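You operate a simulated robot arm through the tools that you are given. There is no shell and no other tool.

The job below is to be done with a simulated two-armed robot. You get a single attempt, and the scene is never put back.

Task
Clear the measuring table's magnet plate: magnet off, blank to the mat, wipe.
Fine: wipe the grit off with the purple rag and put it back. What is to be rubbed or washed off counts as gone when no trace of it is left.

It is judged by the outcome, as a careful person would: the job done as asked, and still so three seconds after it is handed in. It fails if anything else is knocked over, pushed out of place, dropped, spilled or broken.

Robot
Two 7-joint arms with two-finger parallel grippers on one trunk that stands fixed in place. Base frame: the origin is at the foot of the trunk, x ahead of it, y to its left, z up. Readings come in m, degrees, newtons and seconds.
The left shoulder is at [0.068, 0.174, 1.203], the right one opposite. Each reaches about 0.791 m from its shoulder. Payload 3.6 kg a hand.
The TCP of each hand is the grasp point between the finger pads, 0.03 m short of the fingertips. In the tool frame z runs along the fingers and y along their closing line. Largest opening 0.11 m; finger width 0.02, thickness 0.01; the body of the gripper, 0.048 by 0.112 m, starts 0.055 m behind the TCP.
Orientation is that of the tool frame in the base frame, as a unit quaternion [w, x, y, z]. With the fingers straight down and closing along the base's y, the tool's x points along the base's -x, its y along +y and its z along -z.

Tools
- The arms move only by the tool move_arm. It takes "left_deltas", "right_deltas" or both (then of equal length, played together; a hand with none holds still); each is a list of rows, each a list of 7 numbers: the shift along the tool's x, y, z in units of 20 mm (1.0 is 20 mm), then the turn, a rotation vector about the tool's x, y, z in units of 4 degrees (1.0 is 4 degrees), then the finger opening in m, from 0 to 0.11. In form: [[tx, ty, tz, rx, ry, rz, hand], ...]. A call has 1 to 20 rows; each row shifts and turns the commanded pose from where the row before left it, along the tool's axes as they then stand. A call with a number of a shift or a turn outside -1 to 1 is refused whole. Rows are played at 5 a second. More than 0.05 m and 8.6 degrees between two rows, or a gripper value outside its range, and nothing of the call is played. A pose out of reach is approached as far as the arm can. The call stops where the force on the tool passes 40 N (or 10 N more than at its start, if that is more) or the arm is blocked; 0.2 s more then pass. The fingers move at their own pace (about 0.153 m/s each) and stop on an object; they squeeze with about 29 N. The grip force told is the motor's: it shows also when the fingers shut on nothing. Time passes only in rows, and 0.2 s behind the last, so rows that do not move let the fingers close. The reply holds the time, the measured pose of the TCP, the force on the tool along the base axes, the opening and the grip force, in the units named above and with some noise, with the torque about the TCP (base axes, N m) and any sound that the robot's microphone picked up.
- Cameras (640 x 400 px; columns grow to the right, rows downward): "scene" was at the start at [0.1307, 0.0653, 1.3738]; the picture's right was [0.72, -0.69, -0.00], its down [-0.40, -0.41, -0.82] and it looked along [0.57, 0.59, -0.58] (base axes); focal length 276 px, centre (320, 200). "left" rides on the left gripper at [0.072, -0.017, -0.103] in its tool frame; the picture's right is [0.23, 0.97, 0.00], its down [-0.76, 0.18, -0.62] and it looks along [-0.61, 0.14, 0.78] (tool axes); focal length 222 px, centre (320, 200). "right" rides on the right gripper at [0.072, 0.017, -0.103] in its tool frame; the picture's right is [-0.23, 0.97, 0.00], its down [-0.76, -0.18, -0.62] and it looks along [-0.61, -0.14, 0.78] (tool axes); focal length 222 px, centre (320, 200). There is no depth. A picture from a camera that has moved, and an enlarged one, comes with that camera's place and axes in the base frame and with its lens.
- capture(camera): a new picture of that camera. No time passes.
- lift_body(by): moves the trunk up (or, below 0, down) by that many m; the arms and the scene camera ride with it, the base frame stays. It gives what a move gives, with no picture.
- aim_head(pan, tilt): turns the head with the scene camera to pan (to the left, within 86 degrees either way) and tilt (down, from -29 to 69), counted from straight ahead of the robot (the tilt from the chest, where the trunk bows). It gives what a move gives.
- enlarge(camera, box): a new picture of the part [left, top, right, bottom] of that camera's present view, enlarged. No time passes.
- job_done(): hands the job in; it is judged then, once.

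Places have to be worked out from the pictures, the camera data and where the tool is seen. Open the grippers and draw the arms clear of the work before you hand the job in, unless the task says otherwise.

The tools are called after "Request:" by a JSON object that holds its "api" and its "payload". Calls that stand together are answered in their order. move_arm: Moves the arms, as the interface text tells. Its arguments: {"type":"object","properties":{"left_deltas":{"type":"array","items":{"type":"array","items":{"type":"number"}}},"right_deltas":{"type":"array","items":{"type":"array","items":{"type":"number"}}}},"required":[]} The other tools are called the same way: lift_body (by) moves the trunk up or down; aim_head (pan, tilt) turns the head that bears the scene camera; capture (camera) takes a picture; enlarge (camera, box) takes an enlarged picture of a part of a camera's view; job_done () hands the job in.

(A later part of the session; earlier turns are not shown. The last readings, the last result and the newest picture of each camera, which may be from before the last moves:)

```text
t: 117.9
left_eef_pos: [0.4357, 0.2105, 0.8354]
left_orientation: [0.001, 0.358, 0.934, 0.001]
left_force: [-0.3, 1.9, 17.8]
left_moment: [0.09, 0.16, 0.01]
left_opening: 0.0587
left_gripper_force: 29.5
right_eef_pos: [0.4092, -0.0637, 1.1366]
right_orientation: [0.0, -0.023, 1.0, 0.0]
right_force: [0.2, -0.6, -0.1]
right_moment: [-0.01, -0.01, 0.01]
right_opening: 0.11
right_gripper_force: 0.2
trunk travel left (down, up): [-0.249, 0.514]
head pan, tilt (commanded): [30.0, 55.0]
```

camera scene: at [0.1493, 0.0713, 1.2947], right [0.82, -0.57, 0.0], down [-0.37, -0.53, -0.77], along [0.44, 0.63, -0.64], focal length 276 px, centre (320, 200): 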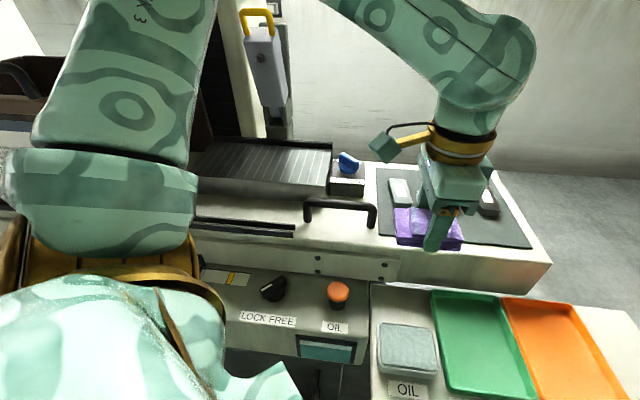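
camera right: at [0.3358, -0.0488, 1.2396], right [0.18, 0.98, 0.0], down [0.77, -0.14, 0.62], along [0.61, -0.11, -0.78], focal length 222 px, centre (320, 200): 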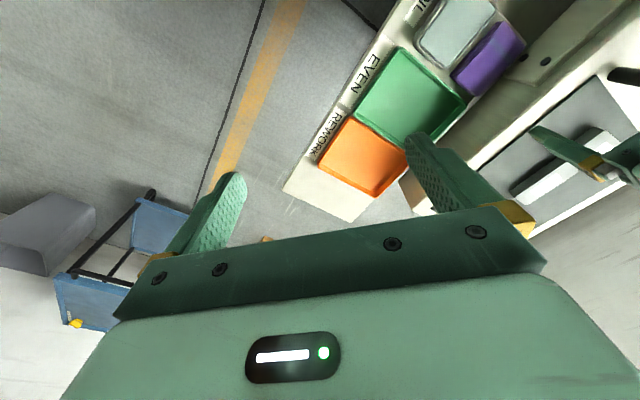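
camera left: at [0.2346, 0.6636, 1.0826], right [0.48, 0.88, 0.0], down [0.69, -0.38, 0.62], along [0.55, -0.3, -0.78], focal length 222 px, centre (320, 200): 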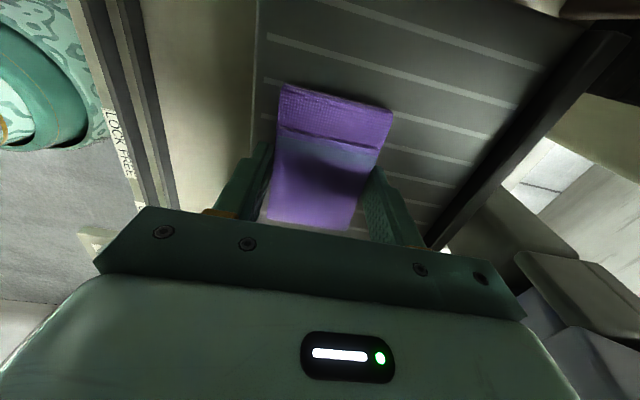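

The rag rests on the shelf. I ease the press by 1 mm, open just a little (to 0.066) to stay clear of the oil dish, and rise straight up.

Request:
{"api": "move_arm", "payload": {"left_deltas": [[0, 0, -0.06, 0, 0, 0, 0.03], [0, 0, 0, 0, 0, 0, 0.062], [0, 0, 0, 0, 0, 0, 0.066], [0, 0, -0.15, 0, 0, 0, 0.066], [0, 0, -0.25, 0, 0, 0, 0.066], [0, 0, -0.4, 0, 0, 0, 0.066], [0, 0, -0.6, 0, 0, 0, 0.066], [0, 0, -0.8, 0, 0, 0, 0.066], [0, 0, -1, 0, 0, 0, 0.066], [0, 0, -1, 0, 0, 0, 0.066], [0, 0, -1, 0, 0, 0, 0.066]]}}

Request:
{"api": "capture", "payload": {"camera": "scene"}}

Request:
{"api": "enlarge", "payload": {"camera": "scene", "box": [270, 170, 366, 265]}}

Request:
{"api": "capture", "payload": {"camera": "left"}}

```text
t: 120.3
left_eef_pos: [0.4348, 0.21, 0.9372]
left_orientation: [-0.001, 0.358, 0.934, 0.0]
left_force: [0.3, 0.5, -0.2]
left_moment: [0.0, 0.0, 0.01]
left_opening: 0.0661
left_gripper_force: 0.1
right_eef_pos: [0.4091, -0.0631, 1.1366]
right_orientation: [0.001, -0.023, 1.0, 0.0]
right_force: [-1.2, -0.2, -0.6]
right_moment: [0.0, 0.02, -0.03]
right_opening: 0.11
right_gripper_force: 0.1
trunk travel left (down, up): [-0.249, 0.514]
head pan, tilt (commanded): [30.0, 55.0]
```

```text
taken
camera scene: at [0.1626, 0.0375, 1.2741], right [0.5, -0.87, 0.0], down [-0.71, -0.41, -0.57], along [0.5, 0.29, -0.82], focal length 276 px, centre (320, 200)
```

scene: 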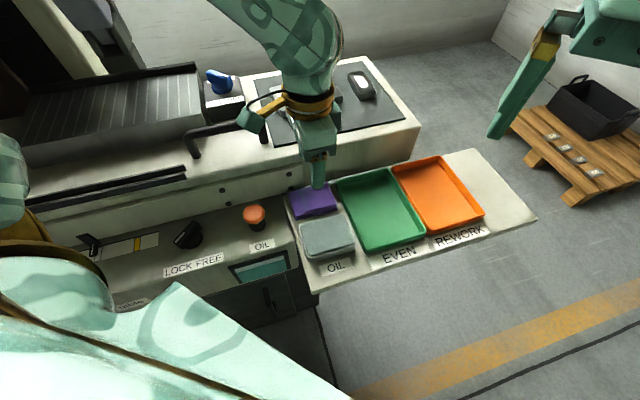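

```text
4.21 times, centred on (318, 218) of scene
camera zoom: at [0.1626, 0.0375, 1.2741], right [0.5, -0.87, 0.0], down [-0.71, -0.41, -0.57], along [0.5, 0.29, -0.82], focal length 1162 px, centre (328, 126)
```

zoom: 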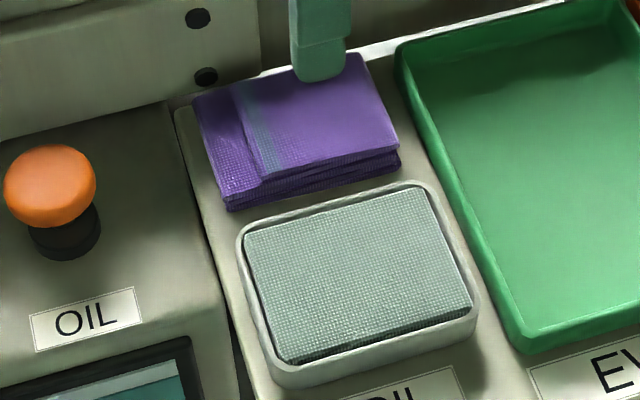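

```text
taken
camera left: at [0.372, 0.2468, 1.0405], right [0.48, 0.88, 0.0], down [0.69, -0.38, 0.62], along [0.55, -0.3, -0.78], focal length 222 px, centre (320, 200)
```

left: 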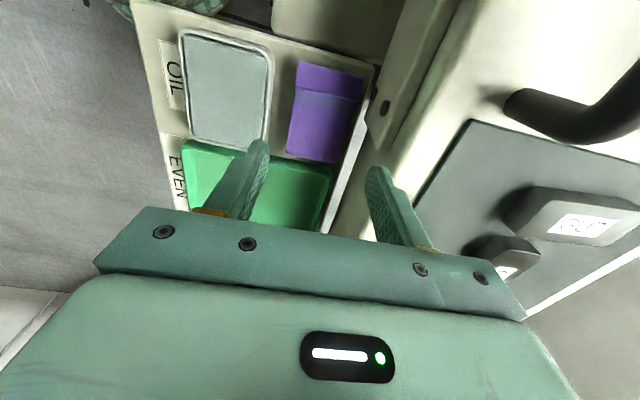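

The rag is back in its place (within ~2 mm), dish and trays untouched. I raise the hand and turn it back toward its starting attitude, from where its camera can check the plate once more.

Request:
{"api": "move_arm", "payload": {"left_deltas": [[0, 0, -1, 0, 0, 0, 0.08], [0, 0, -1, 0, 0, 0, 0.09], [0, 0, -1, 0, 0, 0, 0.1], [0, 0, -1, 0, 0, 0, 0.11], [0, 0, -1, 0, 0, 0, 0.11], [0, 0, -1, 0, 0, 0, 0.11], [0, 0, -1, 0, 0, 0, 0.11], [0, 0, -1, 0, 0, 0, 0.11], [0, 0, -1, 0, 0, 0, 0.11], [0, 0, 0, 0, 0, -1, 0.11], [0, 0, 0, 0, 0, -1, 0.11], [0, 0, 0, 0, 0, -1, 0.11], [0, 0, 0, 0, 0, -1, 0.11], [0, 0, 0, 0, 0, -1, 0.11], [0, 0, 0, 0, 0, -1, 0.11], [0, 0, 0, 0, 0, -1, 0.11], [0, 0, 0, 0, 0, -1, 0.11], [0, 0, 0, 0, 0, -1, 0.11], [0, 0, 0, 0, 0, -1, 0.11], [0, 0, 0, 0, 0, -1, 0.11]]}}

```text
t: 124.5
left_eef_pos: [0.4353, 0.2097, 1.1175]
left_orientation: [0.0, -0.018, 1.0, 0.0]
left_force: [-0.7, -0.5, -0.2]
left_moment: [0.02, -0.01, -0.01]
left_opening: 0.11
left_gripper_force: 0.0
right_eef_pos: [0.4088, -0.0634, 1.1363]
right_orientation: [0.0, -0.023, 1.0, 0.0]
right_force: [0.0, -0.8, -0.2]
right_moment: [0.03, 0.04, -0.01]
right_opening: 0.11
right_gripper_force: 0.1
trunk travel left (down, up): [-0.249, 0.514]
head pan, tilt (commanded): [30.0, 55.0]
```

I move the hand back near its starting place, from which its camera sees the plate, and aim the head at the table for a final overview.

Request:
{"api": "move_arm", "payload": {"left_deltas": [[0.416, 0.961, -0.09, 0, 0, 0, 0.11], [0.416, 0.961, -0.09, 0, 0, 0, 0.11], [0.416, 0.961, -0.09, 0, 0, 0, 0.11], [0.416, 0.961, -0.09, 0, 0, 0, 0.11], [0.416, 0.961, -0.09, 0, 0, 0, 0.11], [0.416, 0.961, -0.09, 0, 0, 0, 0.11], [0.416, 0.961, -0.09, 0, 0, 0, 0.11], [0.416, 0.961, -0.09, 0, 0, 0, 0.11], [0.416, 0.961, -0.09, 0, 0, 0, 0.11], [0.416, 0.961, -0.09, 0, 0, 0, 0.11], [0.416, 0.961, -0.09, 0, 0, 0, 0.11], [0.416, 0.961, -0.09, 0, 0, 0, 0.11]]}}

Request:
{"api": "capture", "payload": {"camera": "left"}}

Request:
{"api": "aim_head", "payload": {"pan": 46.1, "tilt": 38}}

Request:
{"api": "capture", "payload": {"camera": "scene"}}

```text
t: 127.1
left_eef_pos: [0.3284, 0.4385, 1.1393]
left_orientation: [0.0, -0.017, 1.0, 0.001]
left_force: [0.0, 0.2, 0.1]
left_moment: [0.02, 0.01, -0.04]
left_opening: 0.11
left_gripper_force: 0.1
right_eef_pos: [0.4081, -0.0629, 1.1362]
right_orientation: [0.0, -0.023, 1.0, 0.0]
right_force: [-0.7, -0.3, 0.0]
right_moment: [-0.02, 0.01, 0.03]
right_opening: 0.1098
right_gripper_force: 0.0
trunk travel left (down, up): [-0.249, 0.514]
head pan, tilt (commanded): [30.0, 55.0]
```

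```text
taken
camera left: at [0.2591, 0.4199, 1.2419], right [-0.26, 0.97, 0.0], down [0.75, 0.2, 0.62], along [0.6, 0.16, -0.78], focal length 222 px, centre (320, 200)
```

left: 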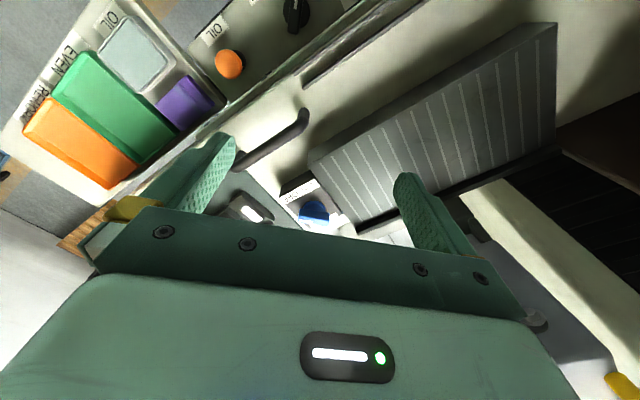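

```text
t: 127.9
left_eef_pos: [0.3287, 0.4379, 1.1395]
left_orientation: [0.001, -0.018, 1.0, 0.0]
left_force: [-0.6, 0.0, 0.0]
left_moment: [-0.03, 0.0, -0.01]
left_opening: 0.1099
left_gripper_force: 0.1
right_eef_pos: [0.4089, -0.0644, 1.1366]
right_orientation: [-0.001, -0.023, 1.0, 0.0]
right_force: [0.0, -0.8, 0.4]
right_moment: [-0.01, -0.01, 0.02]
right_opening: 0.11
right_gripper_force: 0.1
trunk travel left (down, up): [-0.249, 0.514]
head pan, tilt (commanded): [46.1, 38.0]
```

```text
taken
camera scene: at [0.1602, 0.0638, 1.2976], right [0.72, -0.69, 0.0], down [-0.43, -0.44, -0.79], along [0.55, 0.57, -0.62], focal length 276 px, centre (320, 200)
```

scene: 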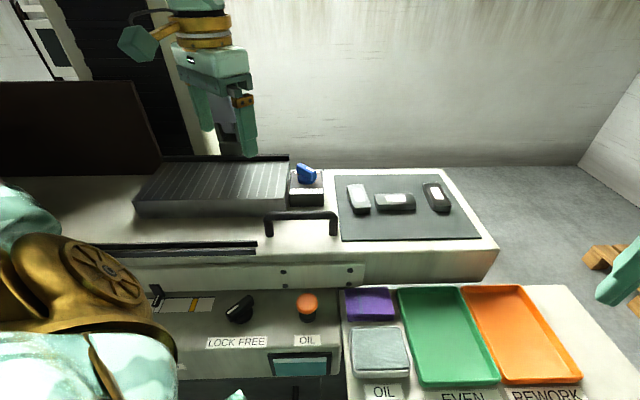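

The overview looks right: magnet OFF, GU9 on the mat, rag back. I enlarge the plate from both cameras for a last check of any remaining grit.

Request:
{"api": "enlarge", "payload": {"camera": "left", "box": [300, 20, 560, 220]}}

Request:
{"api": "enlarge", "payload": {"camera": "left", "box": [360, 60, 500, 190]}}

Request:
{"api": "enlarge", "payload": {"camera": "scene", "box": [130, 145, 300, 220]}}

Request:
{"api": "enlarge", "payload": {"camera": "scene", "box": [280, 150, 344, 210]}}

Request:
{"api": "enlarge", "payload": {"camera": "scene", "box": [330, 160, 490, 250]}}

```text
2.00 times, centred on (430, 120) of left
camera zoom: at [0.2597, 0.4194, 1.2419], right [-0.26, 0.96, 0.0], down [0.76, 0.21, 0.62], along [0.6, 0.16, -0.78], focal length 444 px, centre (100, 360)
```

zoom: 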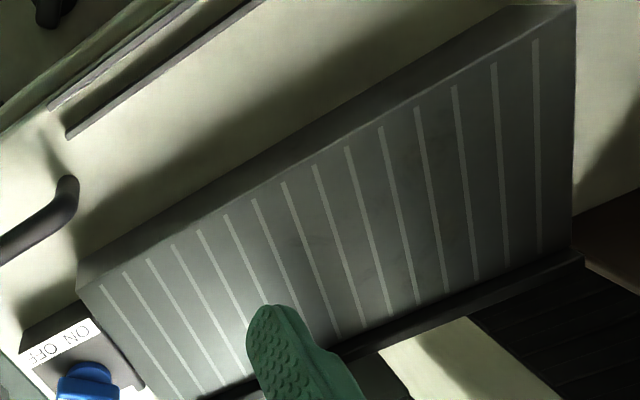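

```text
3.08 times, centred on (430, 125) of left
camera zoom: at [0.2597, 0.4194, 1.2419], right [-0.26, 0.96, 0.0], down [0.76, 0.21, 0.62], along [0.6, 0.16, -0.78], focal length 684 px, centre (-18, 431)
```

zoom: 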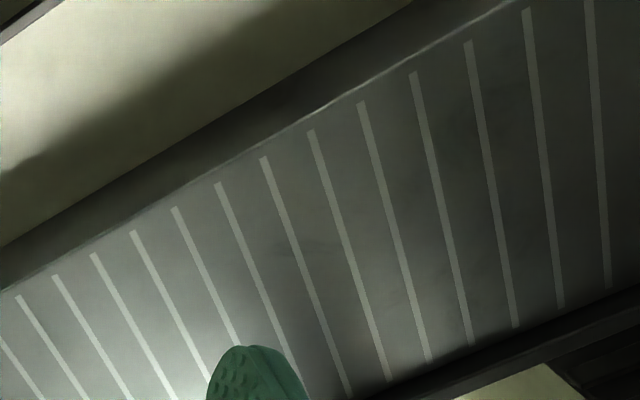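

```text
3.76 times, centred on (215, 182) of scene
camera zoom: at [0.1602, 0.0638, 1.2976], right [0.72, -0.69, 0.0], down [-0.43, -0.44, -0.79], along [0.55, 0.57, -0.62], focal length 1039 px, centre (715, 266)
```

zoom: 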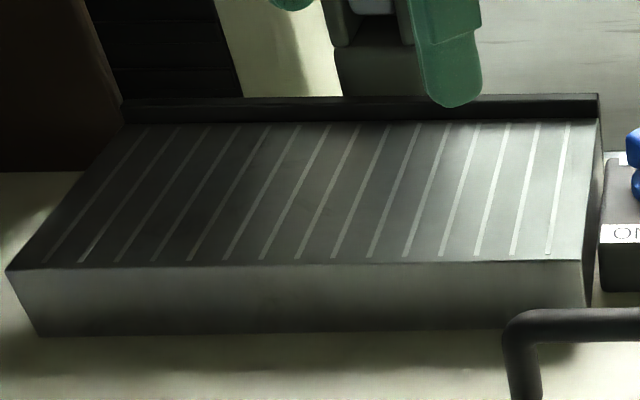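

```text
6.67 times, centred on (312, 180) of scene
camera zoom: at [0.1602, 0.0638, 1.2976], right [0.72, -0.69, 0.0], down [-0.43, -0.44, -0.79], along [0.55, 0.57, -0.62], focal length 1840 px, centre (373, 333)
```

zoom: 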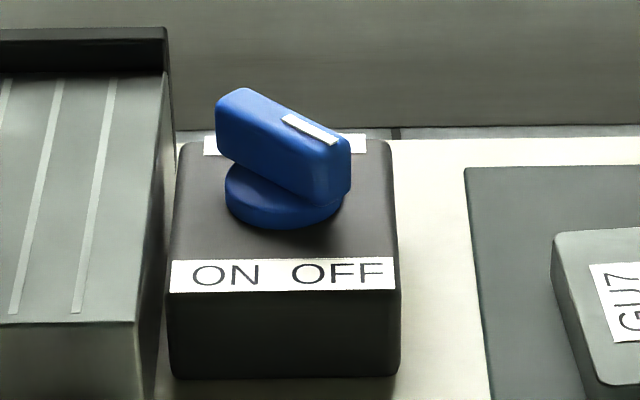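

```text
4.00 times, centred on (410, 205) of scene
camera zoom: at [0.1602, 0.0638, 1.2976], right [0.72, -0.69, 0.0], down [-0.43, -0.44, -0.79], along [0.55, 0.57, -0.62], focal length 1104 px, centre (-40, 180)
```

zoom: 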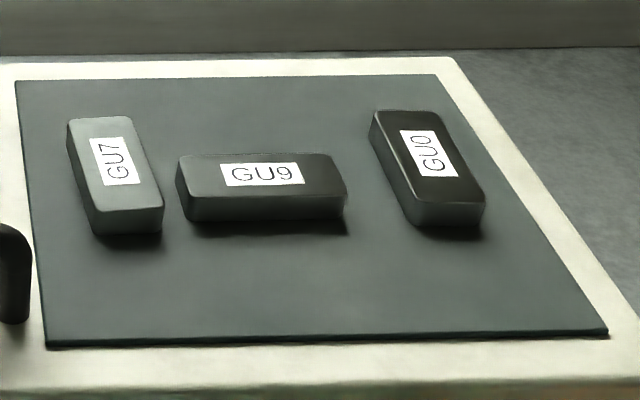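

Knob, blanks and rag are fine. I look closer at one faint darker dab on the plate to decide if it is grit or only shading.

Request:
{"api": "enlarge", "payload": {"camera": "left", "box": [395, 115, 450, 165]}}

Request:
{"api": "enlarge", "payload": {"camera": "left", "box": [430, 80, 500, 150]}}

Request:
{"api": "enlarge", "payload": {"camera": "scene", "box": [190, 170, 250, 215]}}

Request:
{"api": "enlarge", "payload": {"camera": "scene", "box": [150, 170, 210, 215]}}

```text
8.00 times, centred on (422, 140) of left
camera zoom: at [0.2597, 0.4194, 1.2419], right [-0.26, 0.96, 0.0], down [0.76, 0.21, 0.62], along [0.6, 0.16, -0.78], focal length 1777 px, centre (-500, 680)
```

zoom: 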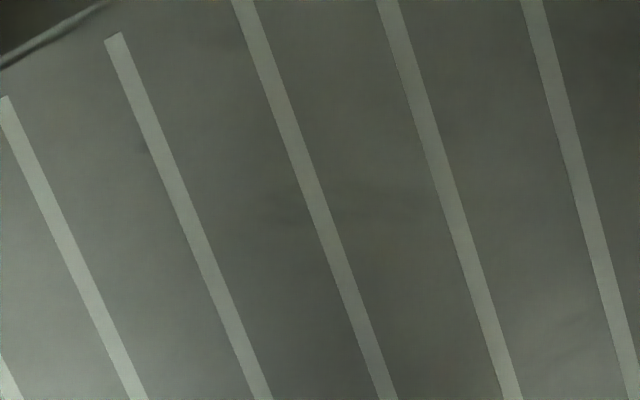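

```text
5.71 times, centred on (465, 115) of left
camera zoom: at [0.2597, 0.4194, 1.2419], right [-0.26, 0.96, 0.0], down [0.76, 0.21, 0.62], along [0.6, 0.16, -0.78], focal length 1269 px, centre (-509, 686)
```

zoom: 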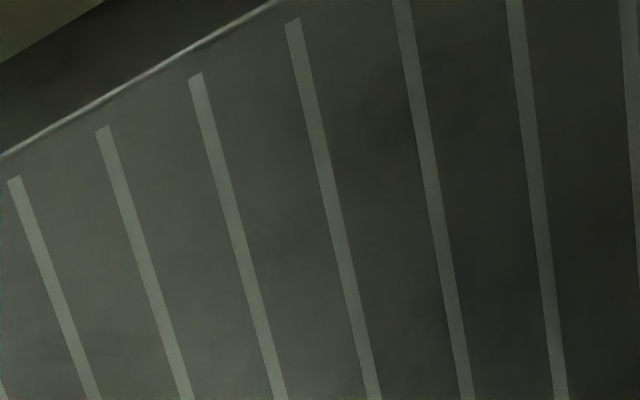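

```text
8.89 times, centred on (220, 192) of scene
camera zoom: at [0.1602, 0.0638, 1.2976], right [0.72, -0.69, 0.0], down [-0.43, -0.44, -0.79], along [0.55, 0.57, -0.62], focal length 2454 px, centre (1209, 267)
```

zoom: 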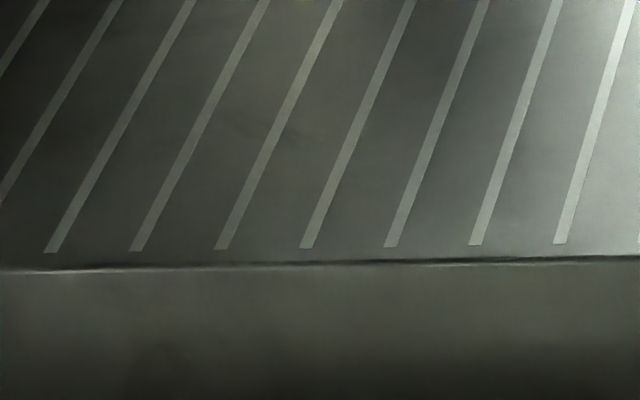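

```text
8.89 times, centred on (180, 192) of scene
camera zoom: at [0.1602, 0.0638, 1.2976], right [0.72, -0.69, 0.0], down [-0.43, -0.44, -0.79], along [0.55, 0.57, -0.62], focal length 2454 px, centre (1564, 267)
```

zoom: 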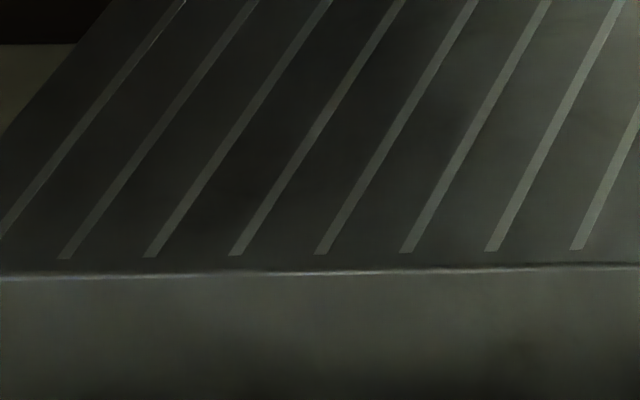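

Both cameras show a very faint brownish dab at the same plate spot, near (0.346, 0.590), where the grit was densest. I enlarge that spot strongly to judge it.

Request:
{"api": "enlarge", "payload": {"camera": "left", "box": [408, 126, 440, 150]}}

Request:
{"api": "enlarge", "payload": {"camera": "scene", "box": [200, 175, 232, 198]}}

Request:
{"api": "enlarge", "payload": {"camera": "scene", "box": [210, 165, 260, 195]}}

```text
16.00 times, centred on (424, 138) of left
camera zoom: at [0.2597, 0.4194, 1.2419], right [-0.26, 0.96, 0.0], down [0.76, 0.21, 0.62], along [0.6, 0.16, -0.78], focal length 3554 px, centre (-1344, 1192)
```

zoom: 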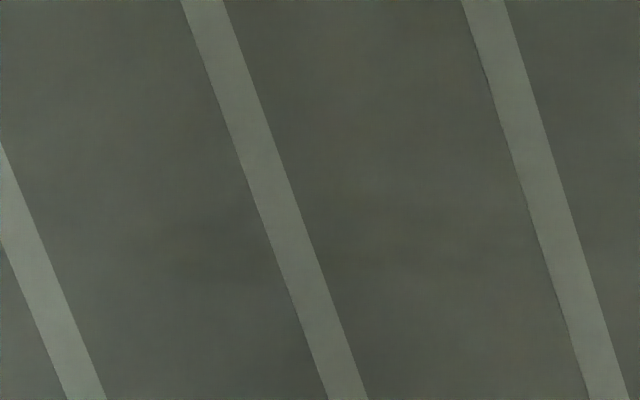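

```text
16.00 times, centred on (216, 186) of scene
camera zoom: at [0.1602, 0.0638, 1.2976], right [0.72, -0.69, 0.0], down [-0.43, -0.44, -0.79], along [0.55, 0.57, -0.62], focal length 4417 px, centre (1984, 416)
```

zoom: 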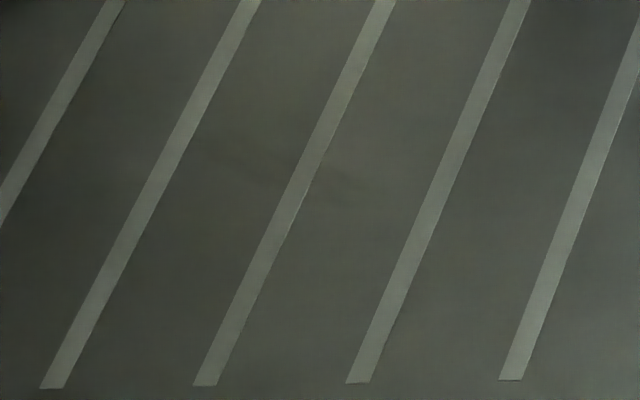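

```text
12.80 times, centred on (235, 180) of scene
camera zoom: at [0.1602, 0.0638, 1.2976], right [0.72, -0.69, 0.0], down [-0.43, -0.44, -0.79], along [0.55, 0.57, -0.62], focal length 3534 px, centre (1408, 456)
```

zoom: 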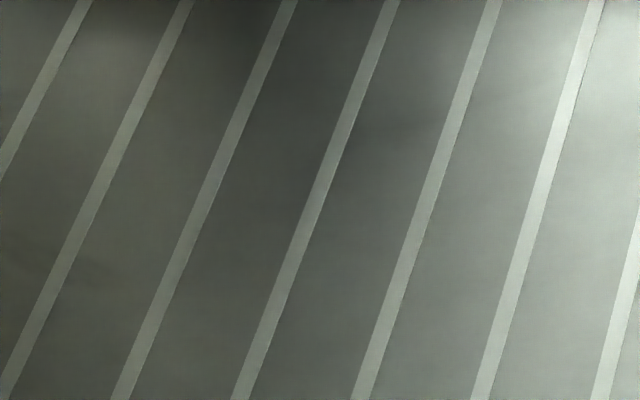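

A faint trace does remain there, so I will wipe again. I retrace my exact path back to the rag with the same hand pose.

Request:
{"api": "move_arm", "payload": {"left_deltas": [[-0.416, -0.961, 0.09, 0, 0, 0, 0.11], [-0.416, -0.961, 0.09, 0, 0, 0, 0.11], [-0.416, -0.961, 0.09, 0, 0, 0, 0.11], [-0.416, -0.961, 0.09, 0, 0, 0, 0.11], [-0.416, -0.961, 0.09, 0, 0, 0, 0.11], [-0.416, -0.961, 0.09, 0, 0, 0, 0.11], [-0.416, -0.961, 0.09, 0, 0, 0, 0.11], [-0.416, -0.961, 0.09, 0, 0, 0, 0.11], [-0.416, -0.961, 0.09, 0, 0, 0, 0.11], [-0.416, -0.961, 0.09, 0, 0, 0, 0.11], [-0.416, -0.961, 0.09, 0, 0, 0, 0.11], [-0.416, -0.961, 0.09, 0, 0, 0, 0.11]]}}

Request:
{"api": "move_arm", "payload": {"left_deltas": [[0, 0, 0, 0, 0, 1, 0.08], [0, 0, 0, 0, 0, 1, 0.066], [0, 0, 0, 0, 0, 1, 0.066], [0, 0, 0, 0, 0, 1, 0.066], [0, 0, 0, 0, 0, 1, 0.066], [0, 0, 0, 0, 0, 1, 0.066], [0, 0, 0, 0, 0, 1, 0.066], [0, 0, 0, 0, 0, 1, 0.066], [0, 0, 0, 0, 0, 1, 0.066], [0, 0, 0, 0, 0, 1, 0.066], [0, 0, 0, 0, 0, 1, 0.066], [0, 0, 1, 0, 0, 0, 0.066], [0, 0, 1, 0, 0, 0, 0.066], [0, 0, 1, 0, 0, 0, 0.066], [0, 0, 1, 0, 0, 0, 0.066], [0, 0, 1, 0, 0, 0, 0.066], [0, 0, 1, 0, 0, 0, 0.066], [0, 0, 1, 0, 0, 0, 0.066], [0, 0, 1, 0, 0, 0, 0.066], [0, 0, 1, 0, 0, 0, 0.066]]}}

Request:
{"api": "aim_head", "payload": {"pan": 30, "tilt": 55}}

Request:
{"api": "enlarge", "payload": {"camera": "left", "box": [210, 20, 430, 200]}}

Request:
{"api": "enlarge", "payload": {"camera": "scene", "box": [270, 140, 370, 230]}}

```text
t: 130.5
left_eef_pos: [0.437, 0.21, 1.1174]
left_orientation: [-0.001, -0.019, 1.0, 0.0]
left_force: [1.3, 0.0, 0.4]
left_moment: [0.0, -0.01, -0.02]
left_opening: 0.1101
left_gripper_force: 0.0
right_eef_pos: [0.4105, -0.064, 1.1365]
right_orientation: [-0.001, -0.023, 1.0, 0.001]
right_force: [-0.5, -0.1, -0.2]
right_moment: [-0.01, 0.04, -0.03]
right_opening: 0.1097
right_gripper_force: 0.0
trunk travel left (down, up): [-0.249, 0.514]
head pan, tilt (commanded): [46.1, 38.0]
```

```text
t: 134.7
left_eef_pos: [0.4377, 0.2117, 0.938]
left_orientation: [0.0, 0.358, 0.934, 0.001]
left_force: [-0.2, 0.5, 0.5]
left_moment: [-0.02, -0.03, -0.02]
left_opening: 0.066
left_gripper_force: 0.0
right_eef_pos: [0.4102, -0.064, 1.1364]
right_orientation: [-0.001, -0.023, 1.0, 0.0]
right_force: [0.2, -0.1, 0.0]
right_moment: [-0.02, 0.03, 0.02]
right_opening: 0.11
right_gripper_force: 0.0
trunk travel left (down, up): [-0.249, 0.514]
head pan, tilt (commanded): [46.1, 38.0]
```

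```text
t: 135.5
left_eef_pos: [0.4353, 0.2105, 0.9381]
left_orientation: [0.0, 0.358, 0.934, 0.0]
left_force: [-0.9, -0.6, 0.7]
left_moment: [-0.03, -0.02, -0.02]
left_opening: 0.0662
left_gripper_force: 0.0
right_eef_pos: [0.4086, -0.0636, 1.1376]
right_orientation: [-0.001, -0.022, 1.0, 0.0]
right_force: [0.3, 0.1, -0.2]
right_moment: [0.0, -0.01, 0.01]
right_opening: 0.1103
right_gripper_force: 0.1
trunk travel left (down, up): [-0.249, 0.514]
head pan, tilt (commanded): [30.0, 55.0]
```

```text
2.22 times, centred on (320, 110) of left
camera zoom: at [0.3743, 0.2468, 1.0417], right [0.48, 0.88, 0.0], down [0.69, -0.38, 0.62], along [0.55, -0.3, -0.78], focal length 494 px, centre (320, 400)
```

zoom: 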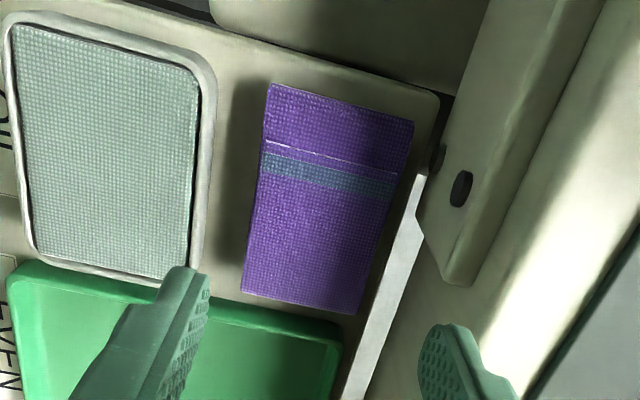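

```text
4.44 times, centred on (320, 185) of scene
camera zoom: at [0.163, 0.0377, 1.2741], right [0.5, -0.87, 0.0], down [-0.71, -0.41, -0.57], along [0.5, 0.29, -0.82], focal length 1227 px, centre (320, 267)
```

zoom: 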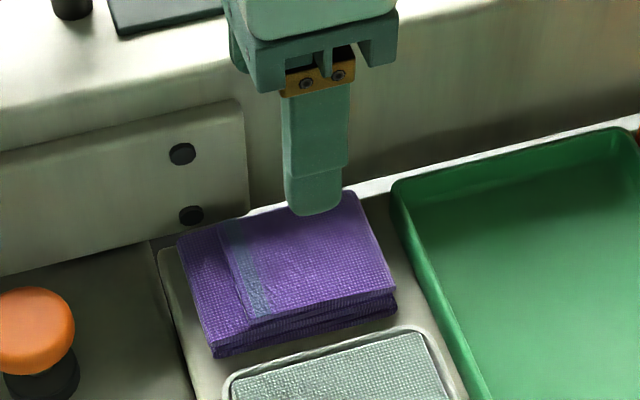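

I'm back above the rag with the same alignment. I descend fast first, then slowly for the last part.

Request:
{"api": "move_arm", "payload": {"left_deltas": [[0, 0, 0.6, 0, 0, 0, 0.066], [0, 0, 0.9, 0, 0, 0, 0.066], [0, 0, 0.9, 0, 0, 0, 0.066], [0, 0, 0.8, 0, 0, 0, 0.066], [0, 0, 0.6, 0, 0, 0, 0.066], [0, 0, 0.3, 0, 0, 0, 0.066], [0, 0, 0, 0, 0, 0, 0.066]]}}

Request:
{"api": "enlarge", "payload": {"camera": "left", "box": [200, 20, 440, 240]}}

Request:
{"api": "enlarge", "payload": {"camera": "scene", "box": [270, 150, 370, 230]}}

```text
t: 137.1
left_eef_pos: [0.4358, 0.2115, 0.8559]
left_orientation: [0.0, 0.357, 0.934, 0.0]
left_force: [0.1, -0.1, 0.4]
left_moment: [-0.01, 0.02, 0.03]
left_opening: 0.0659
left_gripper_force: 0.0
right_eef_pos: [0.4089, -0.0644, 1.1369]
right_orientation: [-0.001, -0.022, 1.0, 0.0]
right_force: [-0.4, 0.0, 0.7]
right_moment: [0.0, -0.02, -0.04]
right_opening: 0.1098
right_gripper_force: 0.2
trunk travel left (down, up): [-0.249, 0.514]
head pan, tilt (commanded): [30.0, 55.0]
```

```text
1.82 times, centred on (320, 130) of left
camera zoom: at [0.3731, 0.2475, 0.9586], right [0.48, 0.88, 0.0], down [0.69, -0.38, 0.62], along [0.55, -0.3, -0.78], focal length 404 px, centre (320, 327)
```

zoom: 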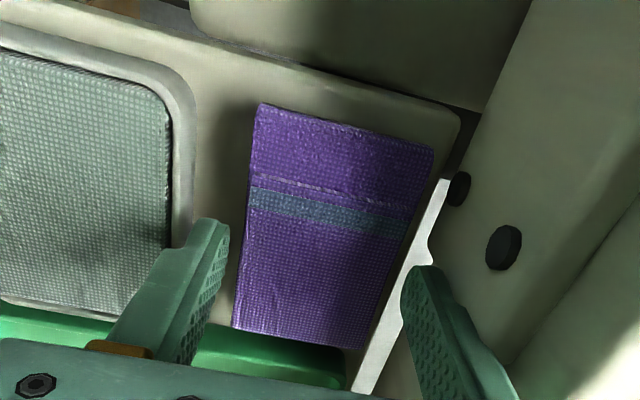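

```text
5.00 times, centred on (320, 190) of scene
camera zoom: at [0.1629, 0.0376, 1.274], right [0.5, -0.87, 0.0], down [-0.71, -0.41, -0.57], along [0.5, 0.29, -0.82], focal length 1380 px, centre (320, 250)
```

zoom: 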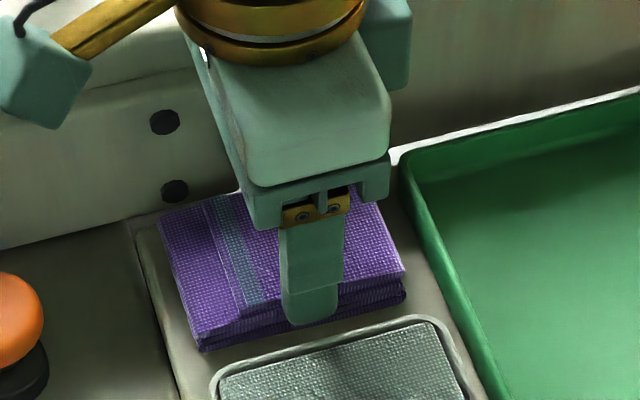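

Alignment is good (rag centred within 1 mm). I descend the last 2 cm slowly and close.

Request:
{"api": "move_arm", "payload": {"left_deltas": [[0, 0, 0.25, 0, 0, 0, 0.066], [0, 0, 0.25, 0, 0, 0, 0.066], [0, 0, 0.25, 0, 0, 0, 0.066], [0, 0, 0.2, 0, 0, 0, 0.066], [0, 0, 0, 0, 0, 0, 0.066]]}}

Request:
{"api": "move_arm", "payload": {"left_deltas": [[0, 0, 0, 0, 0, 0, 0.06], [0, 0, 0, 0, 0, 0, 0.055], [0, 0, 0, 0, 0, 0, 0.045], [0, 0, 0, 0, 0, 0, 0.03]]}}

```text
t: 138.3
left_eef_pos: [0.4362, 0.2103, 0.8366]
left_orientation: [0.0, 0.357, 0.934, 0.0]
left_force: [-0.4, -0.9, 0.4]
left_moment: [-0.04, -0.02, 0.0]
left_opening: 0.0659
left_gripper_force: 0.0
right_eef_pos: [0.4097, -0.0638, 1.1357]
right_orientation: [-0.001, -0.022, 1.0, 0.001]
right_force: [0.2, -0.1, -0.1]
right_moment: [0.0, 0.04, 0.01]
right_opening: 0.1101
right_gripper_force: 0.0
trunk travel left (down, up): [-0.249, 0.514]
head pan, tilt (commanded): [30.0, 55.0]
```

```text
t: 139.3
left_eef_pos: [0.4355, 0.2112, 0.8359]
left_orientation: [0.0, 0.357, 0.934, 0.0]
left_force: [-0.2, -0.5, 0.5]
left_moment: [-0.01, -0.01, 0.02]
left_opening: 0.0586
left_gripper_force: 28.5
right_eef_pos: [0.4095, -0.0638, 1.136]
right_orientation: [-0.001, -0.022, 1.0, -0.001]
right_force: [1.0, -0.4, 0.4]
right_moment: [0.0, -0.01, 0.01]
right_opening: 0.11
right_gripper_force: 0.1
trunk travel left (down, up): [-0.249, 0.514]
head pan, tilt (commanded): [30.0, 55.0]
```

Gripped again (58.6 mm). I lift and carry the rag back to the plate.

Request:
{"api": "move_arm", "payload": {"left_deltas": [[0, 0, -0.1, 0, 0, 0, 0.03], [0, 0, -0.2, 0, 0, 0, 0.03], [0, 0, -0.4, 0, 0, 0, 0.03], [0, 0, -0.8, 0, 0, 0, 0.03], [0, 0, -1, 0, 0, 0, 0.03], [0, 0, -1, 0, 0, 0, 0.03], [0, 0, -1, 0, 0, 0, 0.03], [0, 0, -1, 0, 0, 0, 0.03], [0, 0, -1, 0, 0, 0, 0.03], [0, 0, -1, 0, 0, 0, 0.03], [0, 0, -1, 0, 0, 0, 0.03], [0, 0, -0.8, 0, 0, 0, 0.03], [0, 0, -0.4, 0, 0, 0, 0.03]]}}

Request:
{"api": "move_arm", "payload": {"left_deltas": [[0.4, 0.288, 0, 0, 0, 0, 0.03], [0.803, 0.578, 0, 0, 0, 0, 0.03], [0.803, 0.578, 0, 0, 0, 0, 0.03], [0.803, 0.578, 0, 0, 0, 0, 0.03], [0.803, 0.578, 0, 0, 0, 0, 0.03], [0.803, 0.578, 0, 0, 0, 0, 0.03], [0.803, 0.578, 0, 0, 0, 0, 0.03], [0.803, 0.578, 0, 0, 0, 0, 0.03], [0.803, 0.578, 0, 0, 0, 0, 0.03], [0.803, 0.578, 0, 0, 0, 0, 0.03], [0.803, 0.578, 0, 0, 0, 0, 0.03], [0.803, 0.578, 0, 0, 0, 0, 0.03], [0.803, 0.578, 0, 0, 0, 0, 0.03], [0.803, 0.578, 0, 0, 0, 0, 0.03], [0.803, 0.578, 0, 0, 0, 0, 0.03], [0.803, 0.578, 0, 0, 0, 0, 0.03], [0.803, 0.578, 0, 0, 0, 0, 0.03], [0.803, 0.578, 0, 0, 0, 0, 0.03], [0.803, 0.578, 0, 0, 0, 0, 0.03], [0.803, 0.578, 0, 0, 0, 0, 0.03]]}}

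Request:
{"api": "aim_head", "payload": {"pan": 55, "tilt": 40}}

Request:
{"api": "capture", "payload": {"camera": "scene"}}

Request:
{"api": "capture", "payload": {"camera": "left"}}

```text
t: 142.1
left_eef_pos: [0.4369, 0.211, 1.0306]
left_orientation: [0.0, 0.358, 0.934, 0.0]
left_force: [0.6, -0.1, -0.2]
left_moment: [0.02, -0.01, 0.02]
left_opening: 0.0589
left_gripper_force: 29.0
right_eef_pos: [0.4098, -0.0633, 1.1367]
right_orientation: [-0.001, -0.023, 1.0, 0.0]
right_force: [-0.7, 0.1, -0.7]
right_moment: [-0.01, -0.04, -0.03]
right_opening: 0.1099
right_gripper_force: 0.0
trunk travel left (down, up): [-0.249, 0.514]
head pan, tilt (commanded): [30.0, 55.0]
```

```text
t: 146.3
left_eef_pos: [0.3532, 0.5885, 1.0312]
left_orientation: [0.0, 0.359, 0.934, -0.002]
left_force: [0.4, 0.9, -0.6]
left_moment: [-0.04, 0.0, 0.02]
left_opening: 0.059
left_gripper_force: 28.8
right_eef_pos: [0.4084, -0.0636, 1.136]
right_orientation: [-0.001, -0.023, 1.0, -0.001]
right_force: [0.5, 0.5, -0.5]
right_moment: [-0.01, 0.01, -0.02]
right_opening: 0.1102
right_gripper_force: 0.1
trunk travel left (down, up): [-0.249, 0.514]
head pan, tilt (commanded): [30.0, 55.0]
```

```text
t: 147.2
left_eef_pos: [0.3536, 0.5885, 1.0293]
left_orientation: [0.0, 0.357, 0.934, 0.0]
left_force: [0.0, 0.4, -0.7]
left_moment: [-0.01, -0.02, -0.02]
left_opening: 0.0586
left_gripper_force: 29.0
right_eef_pos: [0.4097, -0.0642, 1.1359]
right_orientation: [-0.001, -0.024, 1.0, -0.001]
right_force: [0.4, 0.1, -1.5]
right_moment: [-0.04, 0.0, 0.01]
right_opening: 0.1103
right_gripper_force: 0.0
trunk travel left (down, up): [-0.249, 0.514]
head pan, tilt (commanded): [55.0, 40.0]
```

```text
taken
camera scene: at [0.1493, 0.0714, 1.2947], right [0.82, -0.57, 0.0], down [-0.37, -0.53, -0.77], along [0.44, 0.63, -0.64], focal length 276 px, centre (320, 200)
```

scene: 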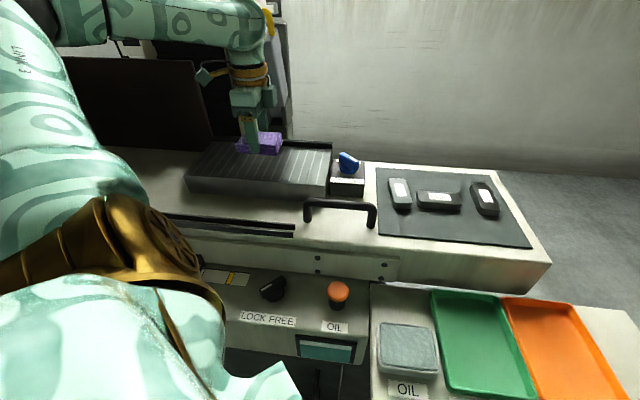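

```text
taken
camera left: at [0.2913, 0.6245, 1.1333], right [0.48, 0.88, 0.0], down [0.69, -0.38, 0.62], along [0.55, -0.3, -0.78], focal length 222 px, centre (320, 200)
```

left: 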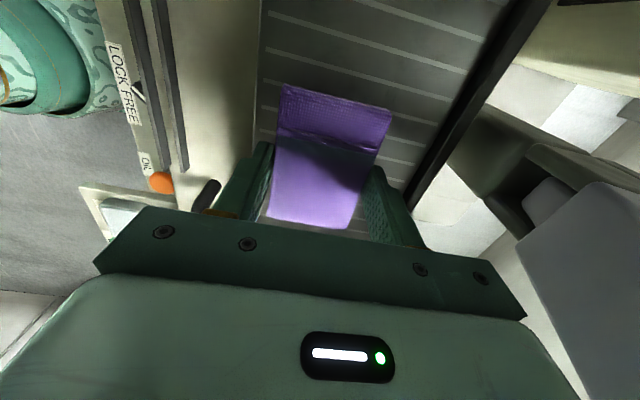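

Over the grit's former centre again. I lower to contact.

Request:
{"api": "move_arm", "payload": {"left_deltas": [[0, 0, 0.5, 0, 0, 0, 0.03], [0, 0, 0.8, 0, 0, 0, 0.03], [0, 0, 0.6, 0, 0, 0, 0.03], [0, 0, 0.25, 0, 0, 0, 0.03], [0, 0, 0.1, 0, 0, 0, 0.03], [0, 0, 0.05, 0, 0, 0, 0.03], [0, 0, 0, 0, 0, 0, 0.03]]}}

Request:
{"api": "move_arm", "payload": {"left_deltas": [[0, 0, 0.05, 0, 0, 0, 0.03], [0, 0, 0.05, 0, 0, 0, 0.03]]}}

```text
t: 148.8
left_eef_pos: [0.3544, 0.588, 0.985]
left_orientation: [-0.001, 0.358, 0.934, 0.0]
left_force: [-0.2, 0.3, 0.6]
left_moment: [0.01, 0.0, 0.02]
left_opening: 0.0591
left_gripper_force: 28.7
right_eef_pos: [0.4091, -0.0629, 1.1366]
right_orientation: [-0.001, -0.023, 1.0, -0.001]
right_force: [0.3, 0.1, -0.3]
right_moment: [0.01, -0.04, 0.01]
right_opening: 0.11
right_gripper_force: 0.1
trunk travel left (down, up): [-0.249, 0.514]
head pan, tilt (commanded): [55.0, 40.0]
```

```text
t: 149.4
left_eef_pos: [0.3529, 0.5893, 0.9821]
left_orientation: [0.0, 0.358, 0.934, 0.001]
left_force: [0.5, 0.1, -0.2]
left_moment: [-0.01, -0.05, 0.01]
left_opening: 0.0587
left_gripper_force: 28.8
right_eef_pos: [0.4089, -0.064, 1.1365]
right_orientation: [-0.001, -0.022, 1.0, 0.0]
right_force: [-0.3, -0.4, -0.4]
right_moment: [-0.01, -0.01, 0.0]
right_opening: 0.1099
right_gripper_force: 0.2
trunk travel left (down, up): [-0.249, 0.514]
head pan, tilt (commanded): [55.0, 40.0]
```

A few more steps to reach contact.

Request:
{"api": "move_arm", "payload": {"left_deltas": [[0, 0, 0.05, 0, 0, 0, 0.03], [0, 0, 0.05, 0, 0, 0, 0.03]]}}

Request:
{"api": "move_arm", "payload": {"left_deltas": [[0, 0, 0.05, 0, 0, 0, 0.03], [0, 0, 0, 0, 0, 0, 0.03]]}}

```text
t: 150.0
left_eef_pos: [0.3531, 0.5888, 0.9826]
left_orientation: [0.0, 0.357, 0.934, 0.0]
left_force: [-0.3, 0.9, 6.1]
left_moment: [-0.11, 0.1, -0.02]
left_opening: 0.0586
left_gripper_force: 28.9
right_eef_pos: [0.4097, -0.0638, 1.1366]
right_orientation: [0.0, -0.023, 1.0, 0.0]
right_force: [-0.1, -0.1, 0.3]
right_moment: [0.0, -0.02, 0.01]
right_opening: 0.1099
right_gripper_force: 0.0
trunk travel left (down, up): [-0.249, 0.514]
head pan, tilt (commanded): [55.0, 40.0]
```

```text
t: 150.6
left_eef_pos: [0.3535, 0.5886, 0.9807]
left_orientation: [0.001, 0.357, 0.934, 0.001]
left_force: [1.3, 3.8, 19.4]
left_moment: [-0.08, 0.1, 0.0]
left_opening: 0.059
left_gripper_force: 29.5
right_eef_pos: [0.4078, -0.0649, 1.1385]
right_orientation: [0.0, -0.021, 1.0, 0.001]
right_force: [-0.3, 0.4, 0.3]
right_moment: [-0.02, 0.01, -0.01]
right_opening: 0.1098
right_gripper_force: 0.1
trunk travel left (down, up): [-0.249, 0.514]
head pan, tilt (commanded): [55.0, 40.0]
```

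Pressing with ~19 N now. I wipe back and forth twice through the middle of the old grit area.

Request:
{"api": "move_arm", "payload": {"left_deltas": [[0.75, 0, 0, 0, 0, 0, 0.03], [0.75, 0, 0, 0, 0, 0, 0.03], [0.75, 0, 0, 0, 0, 0, 0.03], [0.75, 0, 0, 0, 0, 0, 0.03], [-0.725, 0, 0, 0, 0, 0, 0.03], [-0.725, 0, 0, 0, 0, 0, 0.03], [-0.725, 0, 0, 0, 0, 0, 0.03], [-0.725, 0, 0, 0, 0, 0, 0.03], [-0.725, 0, 0, 0, 0, 0, 0.03], [-0.725, 0, 0, 0, 0, 0, 0.03], [-0.725, 0, 0, 0, 0, 0, 0.03], [-0.725, 0, 0, 0, 0, 0, 0.03], [0.725, 0, 0, 0, 0, 0, 0.03], [0.725, 0, 0, 0, 0, 0, 0.03], [0.725, 0, 0, 0, 0, 0, 0.03], [0.725, 0, 0, 0, 0, 0, 0.03], [0.725, 0, 0, 0, 0, 0, 0.03], [0.725, 0, 0, 0, 0, 0, 0.03], [0.725, 0, 0, 0, 0, 0, 0.03], [0.725, 0, 0, 0, 0, 0, 0.03]]}}

Request:
{"api": "move_arm", "payload": {"left_deltas": [[0, -0.9, 0, 0, 0, 0, 0.03], [-0.725, 0, 0, 0, 0, 0, 0.03], [-0.725, 0, 0, 0, 0, 0, 0.03], [-0.725, 0, 0, 0, 0, 0, 0.03], [-0.725, 0, 0, 0, 0, 0, 0.03], [-0.725, 0, 0, 0, 0, 0, 0.03], [-0.725, 0, 0, 0, 0, 0, 0.03], [-0.725, 0, 0, 0, 0, 0, 0.03], [-0.725, 0, 0, 0, 0, 0, 0.03], [0, 0.95, 0, 0, 0, 0, 0.03], [0, 0.95, 0, 0, 0, 0, 0.03], [0.725, 0, 0, 0, 0, 0, 0.03], [0.725, 0, 0, 0, 0, 0, 0.03], [0.725, 0, 0, 0, 0, 0, 0.03], [0.725, 0, 0, 0, 0, 0, 0.03], [0.725, 0, 0, 0, 0, 0, 0.03], [0.725, 0, 0, 0, 0, 0, 0.03], [0.725, 0, 0, 0, 0, 0, 0.03], [0.725, 0, 0, 0, 0, 0, 0.03]]}}

Request:
{"api": "enlarge", "payload": {"camera": "scene", "box": [185, 100, 345, 205]}}

```text
t: 154.8
left_eef_pos: [0.3089, 0.6286, 0.9802]
left_orientation: [0.0, 0.358, 0.934, 0.001]
left_force: [3.7, -3.7, 11.7]
left_moment: [-0.11, -0.05, 0.02]
left_opening: 0.0588
left_gripper_force: 28.7
right_eef_pos: [0.4085, -0.065, 1.1366]
right_orientation: [-0.001, -0.023, 1.0, 0.001]
right_force: [0.0, -0.5, -0.6]
right_moment: [-0.03, 0.01, 0.01]
right_opening: 0.1095
right_gripper_force: 0.0
trunk travel left (down, up): [-0.249, 0.514]
head pan, tilt (commanded): [55.0, 40.0]
```

```text
t: 158.8
left_eef_pos: [0.3223, 0.6444, 0.9801]
left_orientation: [-0.001, 0.358, 0.934, 0.0]
left_force: [-0.2, -0.3, 2.1]
left_moment: [0.05, -0.06, -0.06]
left_opening: 0.0589
left_gripper_force: 29.0
right_eef_pos: [0.4099, -0.0638, 1.1361]
right_orientation: [0.0, -0.023, 1.0, 0.0]
right_force: [-0.6, -0.8, 0.0]
right_moment: [-0.04, -0.02, 0.01]
right_opening: 0.1096
right_gripper_force: 0.1
trunk travel left (down, up): [-0.249, 0.514]
head pan, tilt (commanded): [55.0, 40.0]
```

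```text
3.81 times, centred on (265, 152) of scene
camera zoom: at [0.1489, 0.0711, 1.2947], right [0.82, -0.57, 0.0], down [-0.37, -0.53, -0.77], along [0.44, 0.63, -0.64], focal length 1052 px, centre (530, 381)
```

zoom: 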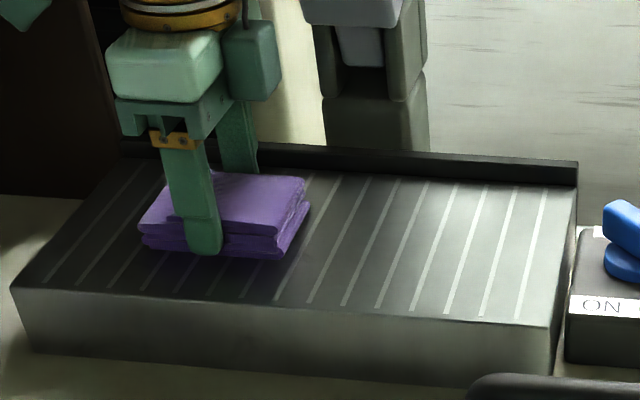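

The press eases off toward the back-left, so I add ~1 mm of press and wipe the back half with two more double strokes.

Request:
{"api": "move_arm", "payload": {"left_deltas": [[0, 0.5, 0.03, 0, 0, 0, 0.03], [0, 0.5, 0.03, 0, 0, 0, 0.03], [-0.725, 0, 0, 0, 0, 0, 0.03], [-0.725, 0, 0, 0, 0, 0, 0.03], [-0.725, 0, 0, 0, 0, 0, 0.03], [-0.725, 0, 0, 0, 0, 0, 0.03], [-0.725, 0, 0, 0, 0, 0, 0.03], [-0.725, 0, 0, 0, 0, 0, 0.03], [-0.725, 0, 0, 0, 0, 0, 0.03], [-0.725, 0, 0, 0, 0, 0, 0.03], [0.725, 0, 0, 0, 0, 0, 0.03], [0.725, 0, 0, 0, 0, 0, 0.03], [0.725, 0, 0, 0, 0, 0, 0.03], [0.725, 0, 0, 0, 0, 0, 0.03], [0.725, 0, 0, 0, 0, 0, 0.03], [0.725, 0, 0, 0, 0, 0, 0.03], [0.725, 0, 0, 0, 0, 0, 0.03], [0.725, 0, 0, 0, 0, 0, 0.03]]}}

Request:
{"api": "move_arm", "payload": {"left_deltas": [[0, 0.7, 0.02, 0, 0, 0, 0.03], [-0.725, 0, 0, 0, 0, 0, 0.03], [-0.725, 0, 0, 0, 0, 0, 0.03], [-0.725, 0, 0, 0, 0, 0, 0.03], [-0.725, 0, 0, 0, 0, 0, 0.03], [-0.725, 0, 0, 0, 0, 0, 0.03], [-0.725, 0, 0, 0, 0, 0, 0.03], [-0.725, 0, 0, 0, 0, 0, 0.03], [-0.725, 0, 0, 0, 0, 0, 0.03], [0, -0.9, 0, 0, 0, 0, 0.03], [0, -0.9, 0, 0, 0, 0, 0.03], [0.725, 0, 0, 0, 0, 0, 0.03], [0.725, 0, 0, 0, 0, 0, 0.03], [0.725, 0, 0, 0, 0, 0, 0.03], [0.725, 0, 0, 0, 0, 0, 0.03], [0.725, 0, 0, 0, 0, 0, 0.03], [0.725, 0, 0, 0, 0, 0, 0.03], [0.725, 0, 0, 0, 0, 0, 0.03], [0.725, 0, 0, 0, 0, 0, 0.03]]}}

Request:
{"api": "enlarge", "payload": {"camera": "scene", "box": [185, 100, 345, 205]}}

```text
t: 162.6
left_eef_pos: [0.3363, 0.6573, 0.98]
left_orientation: [0.001, 0.359, 0.933, 0.001]
left_force: [6.0, -5.0, 19.1]
left_moment: [-0.32, -0.2, 0.05]
left_opening: 0.0589
left_gripper_force: 28.8
right_eef_pos: [0.4089, -0.0654, 1.1363]
right_orientation: [0.0, -0.023, 1.0, 0.002]
right_force: [0.1, 0.2, -0.2]
right_moment: [0.03, 0.02, 0.02]
right_opening: 0.1099
right_gripper_force: 0.0
trunk travel left (down, up): [-0.249, 0.514]
head pan, tilt (commanded): [55.0, 40.0]
```

```text
t: 166.6
left_eef_pos: [0.3211, 0.6413, 0.9802]
left_orientation: [0.001, 0.357, 0.934, 0.001]
left_force: [3.2, -3.1, 13.3]
left_moment: [-0.18, -0.1, 0.02]
left_opening: 0.0589
left_gripper_force: 29.4
right_eef_pos: [0.4103, -0.0645, 1.1361]
right_orientation: [0.001, -0.023, 1.0, 0.001]
right_force: [-0.5, 0.6, -0.2]
right_moment: [-0.01, 0.03, -0.01]
right_opening: 0.1097
right_gripper_force: 0.1
trunk travel left (down, up): [-0.249, 0.514]
head pan, tilt (commanded): [55.0, 40.0]
```

```text
3.81 times, centred on (265, 152) of scene
camera zoom: at [0.1488, 0.0695, 1.2949], right [0.82, -0.57, 0.0], down [-0.37, -0.53, -0.77], along [0.44, 0.63, -0.64], focal length 1052 px, centre (530, 381)
```

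zoom: 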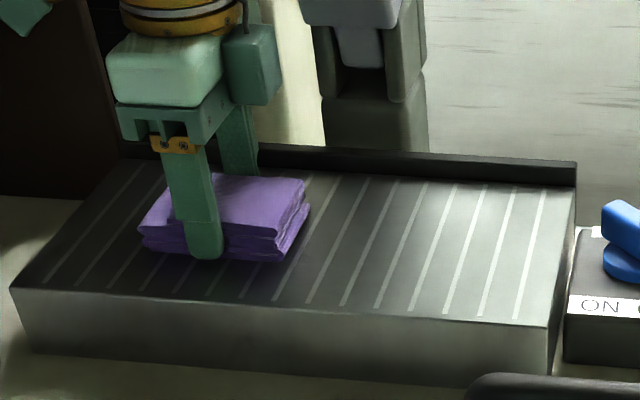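

Now some cross strokes (front–back) over left, middle and right columns for completeness.

Request:
{"api": "move_arm", "payload": {"left_deltas": [[0, -0.93, 0, 0, 0, 0, 0.03], [0, -0.93, 0, 0, 0, 0, 0.03], [0, 0.94, 0, 0, 0, 0, 0.03], [0, 0.94, 0, 0, 0, 0, 0.03], [0, 0.94, 0, 0, 0, 0, 0.03], [0, 0.94, 0, 0, 0, 0, 0.03], [-0.85, 0, 0, 0, 0, 0, 0.03], [-0.85, 0, 0, 0, 0, 0, 0.03], [-0.85, 0, 0, 0, 0, 0, 0.03], [0, -0.94, 0, 0, 0, 0, 0.03], [0, -0.94, 0, 0, 0, 0, 0.03], [0, -0.94, 0, 0, 0, 0, 0.03], [0, -0.94, 0, 0, 0, 0, 0.03], [0, 0.94, 0, 0, 0, 0, 0.03], [0, 0.94, 0, 0, 0, 0, 0.03], [0, 0.94, 0, 0, 0, 0, 0.03], [0, 0.94, 0, 0, 0, 0, 0.03]]}}

Request:
{"api": "move_arm", "payload": {"left_deltas": [[-0.85, 0, 0, 0, 0, 0, 0.03], [-0.85, 0, 0, 0, 0, 0, 0.03], [-0.85, 0, 0, 0, 0, 0, 0.03], [0, -0.94, 0, 0, 0, 0, 0.03], [0, -0.94, 0, 0, 0, 0, 0.03], [0, -0.94, 0, 0, 0, 0, 0.03], [0, -0.94, 0, 0, 0, 0, 0.03], [0.85, 0.2, 0, 0, 0, 0, 0.03], [0.85, 0.2, 0, 0, 0, 0, 0.03], [0.85, 0.2, 0, 0, 0, 0, 0.03], [0.85, 0.2, 0, 0, 0, 0, 0.03], [0.85, 0.2, 0, 0, 0, 0, 0.03], [0.85, 0.2, 0, 0, 0, 0, 0.03], [-0.85, 0, 0, 0, 0, 0, 0.03], [-0.85, 0, 0, 0, 0, 0, 0.03], [-0.85, 0, 0, 0, 0, 0, 0.03], [-0.85, 0, 0, 0, 0, 0, 0.03], [-0.85, 0, 0, 0, 0, 0, 0.03], [-0.85, 0, 0, 0, 0, 0, 0.03], [-0.85, 0, 0, 0, 0, 0, 0.03]]}}

Request:
{"api": "enlarge", "payload": {"camera": "scene", "box": [185, 100, 345, 205]}}

```text
t: 168.7
left_eef_pos: [0.3668, 0.6478, 0.9841]
left_orientation: [0.017, 0.343, 0.939, -0.001]
left_force: [4.5, -1.0, -1.0]
left_moment: [0.12, 0.29, 0.01]
left_opening: 0.0587
left_gripper_force: 29.5
right_eef_pos: [0.3981, -0.0491, 1.1429]
right_orientation: [0.008, -0.028, 1.0, -0.004]
right_force: [-1.8, -5.1, -2.0]
right_moment: [0.49, -0.19, 0.03]
right_opening: 0.1101
right_gripper_force: 0.0
trunk travel left (down, up): [-0.249, 0.514]
head pan, tilt (commanded): [55.0, 40.0]
stopped in row 10 (left hand): the arm was blocked; the commanded pose is now the measured one
```

```text
t: 169.0
left_eef_pos: [0.4012, 0.4679, 0.9854]
left_orientation: [-0.005, 0.445, 0.895, 0.018]
left_force: [9.4, 9.4, 30.4]
left_moment: [-0.46, 0.7, 0.06]
left_opening: 0.0583
left_gripper_force: 28.9
right_eef_pos: [0.3063, -0.0941, 1.1186]
right_orientation: [-0.202, -0.204, 0.954, 0.082]
right_force: [-36.2, -29.1, 11.2]
right_moment: [1.32, -2.46, -1.37]
right_opening: 0.1099
right_gripper_force: 0.0
trunk travel left (down, up): [-0.249, 0.514]
head pan, tilt (commanded): [55.0, 40.0]
stopped in row 1 (left hand): the arm was blocked; the commanded pose is now the measured one
```

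```text
3.81 times, centred on (265, 152) of scene
camera zoom: at [0.1264, 0.2269, 1.2996], right [0.98, -0.2, 0.02], down [-0.12, -0.62, -0.78], along [0.16, 0.76, -0.63], focal length 1052 px, centre (530, 381)
```

zoom: 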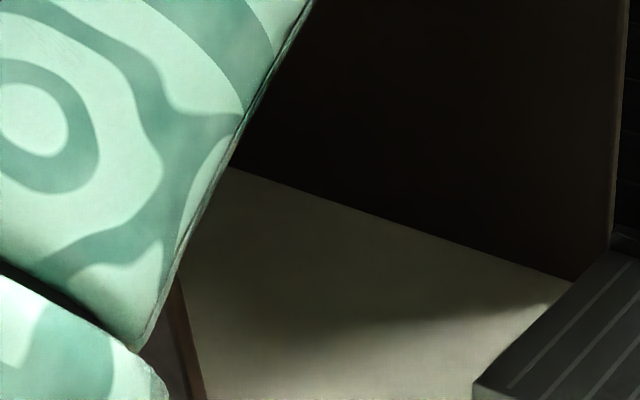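

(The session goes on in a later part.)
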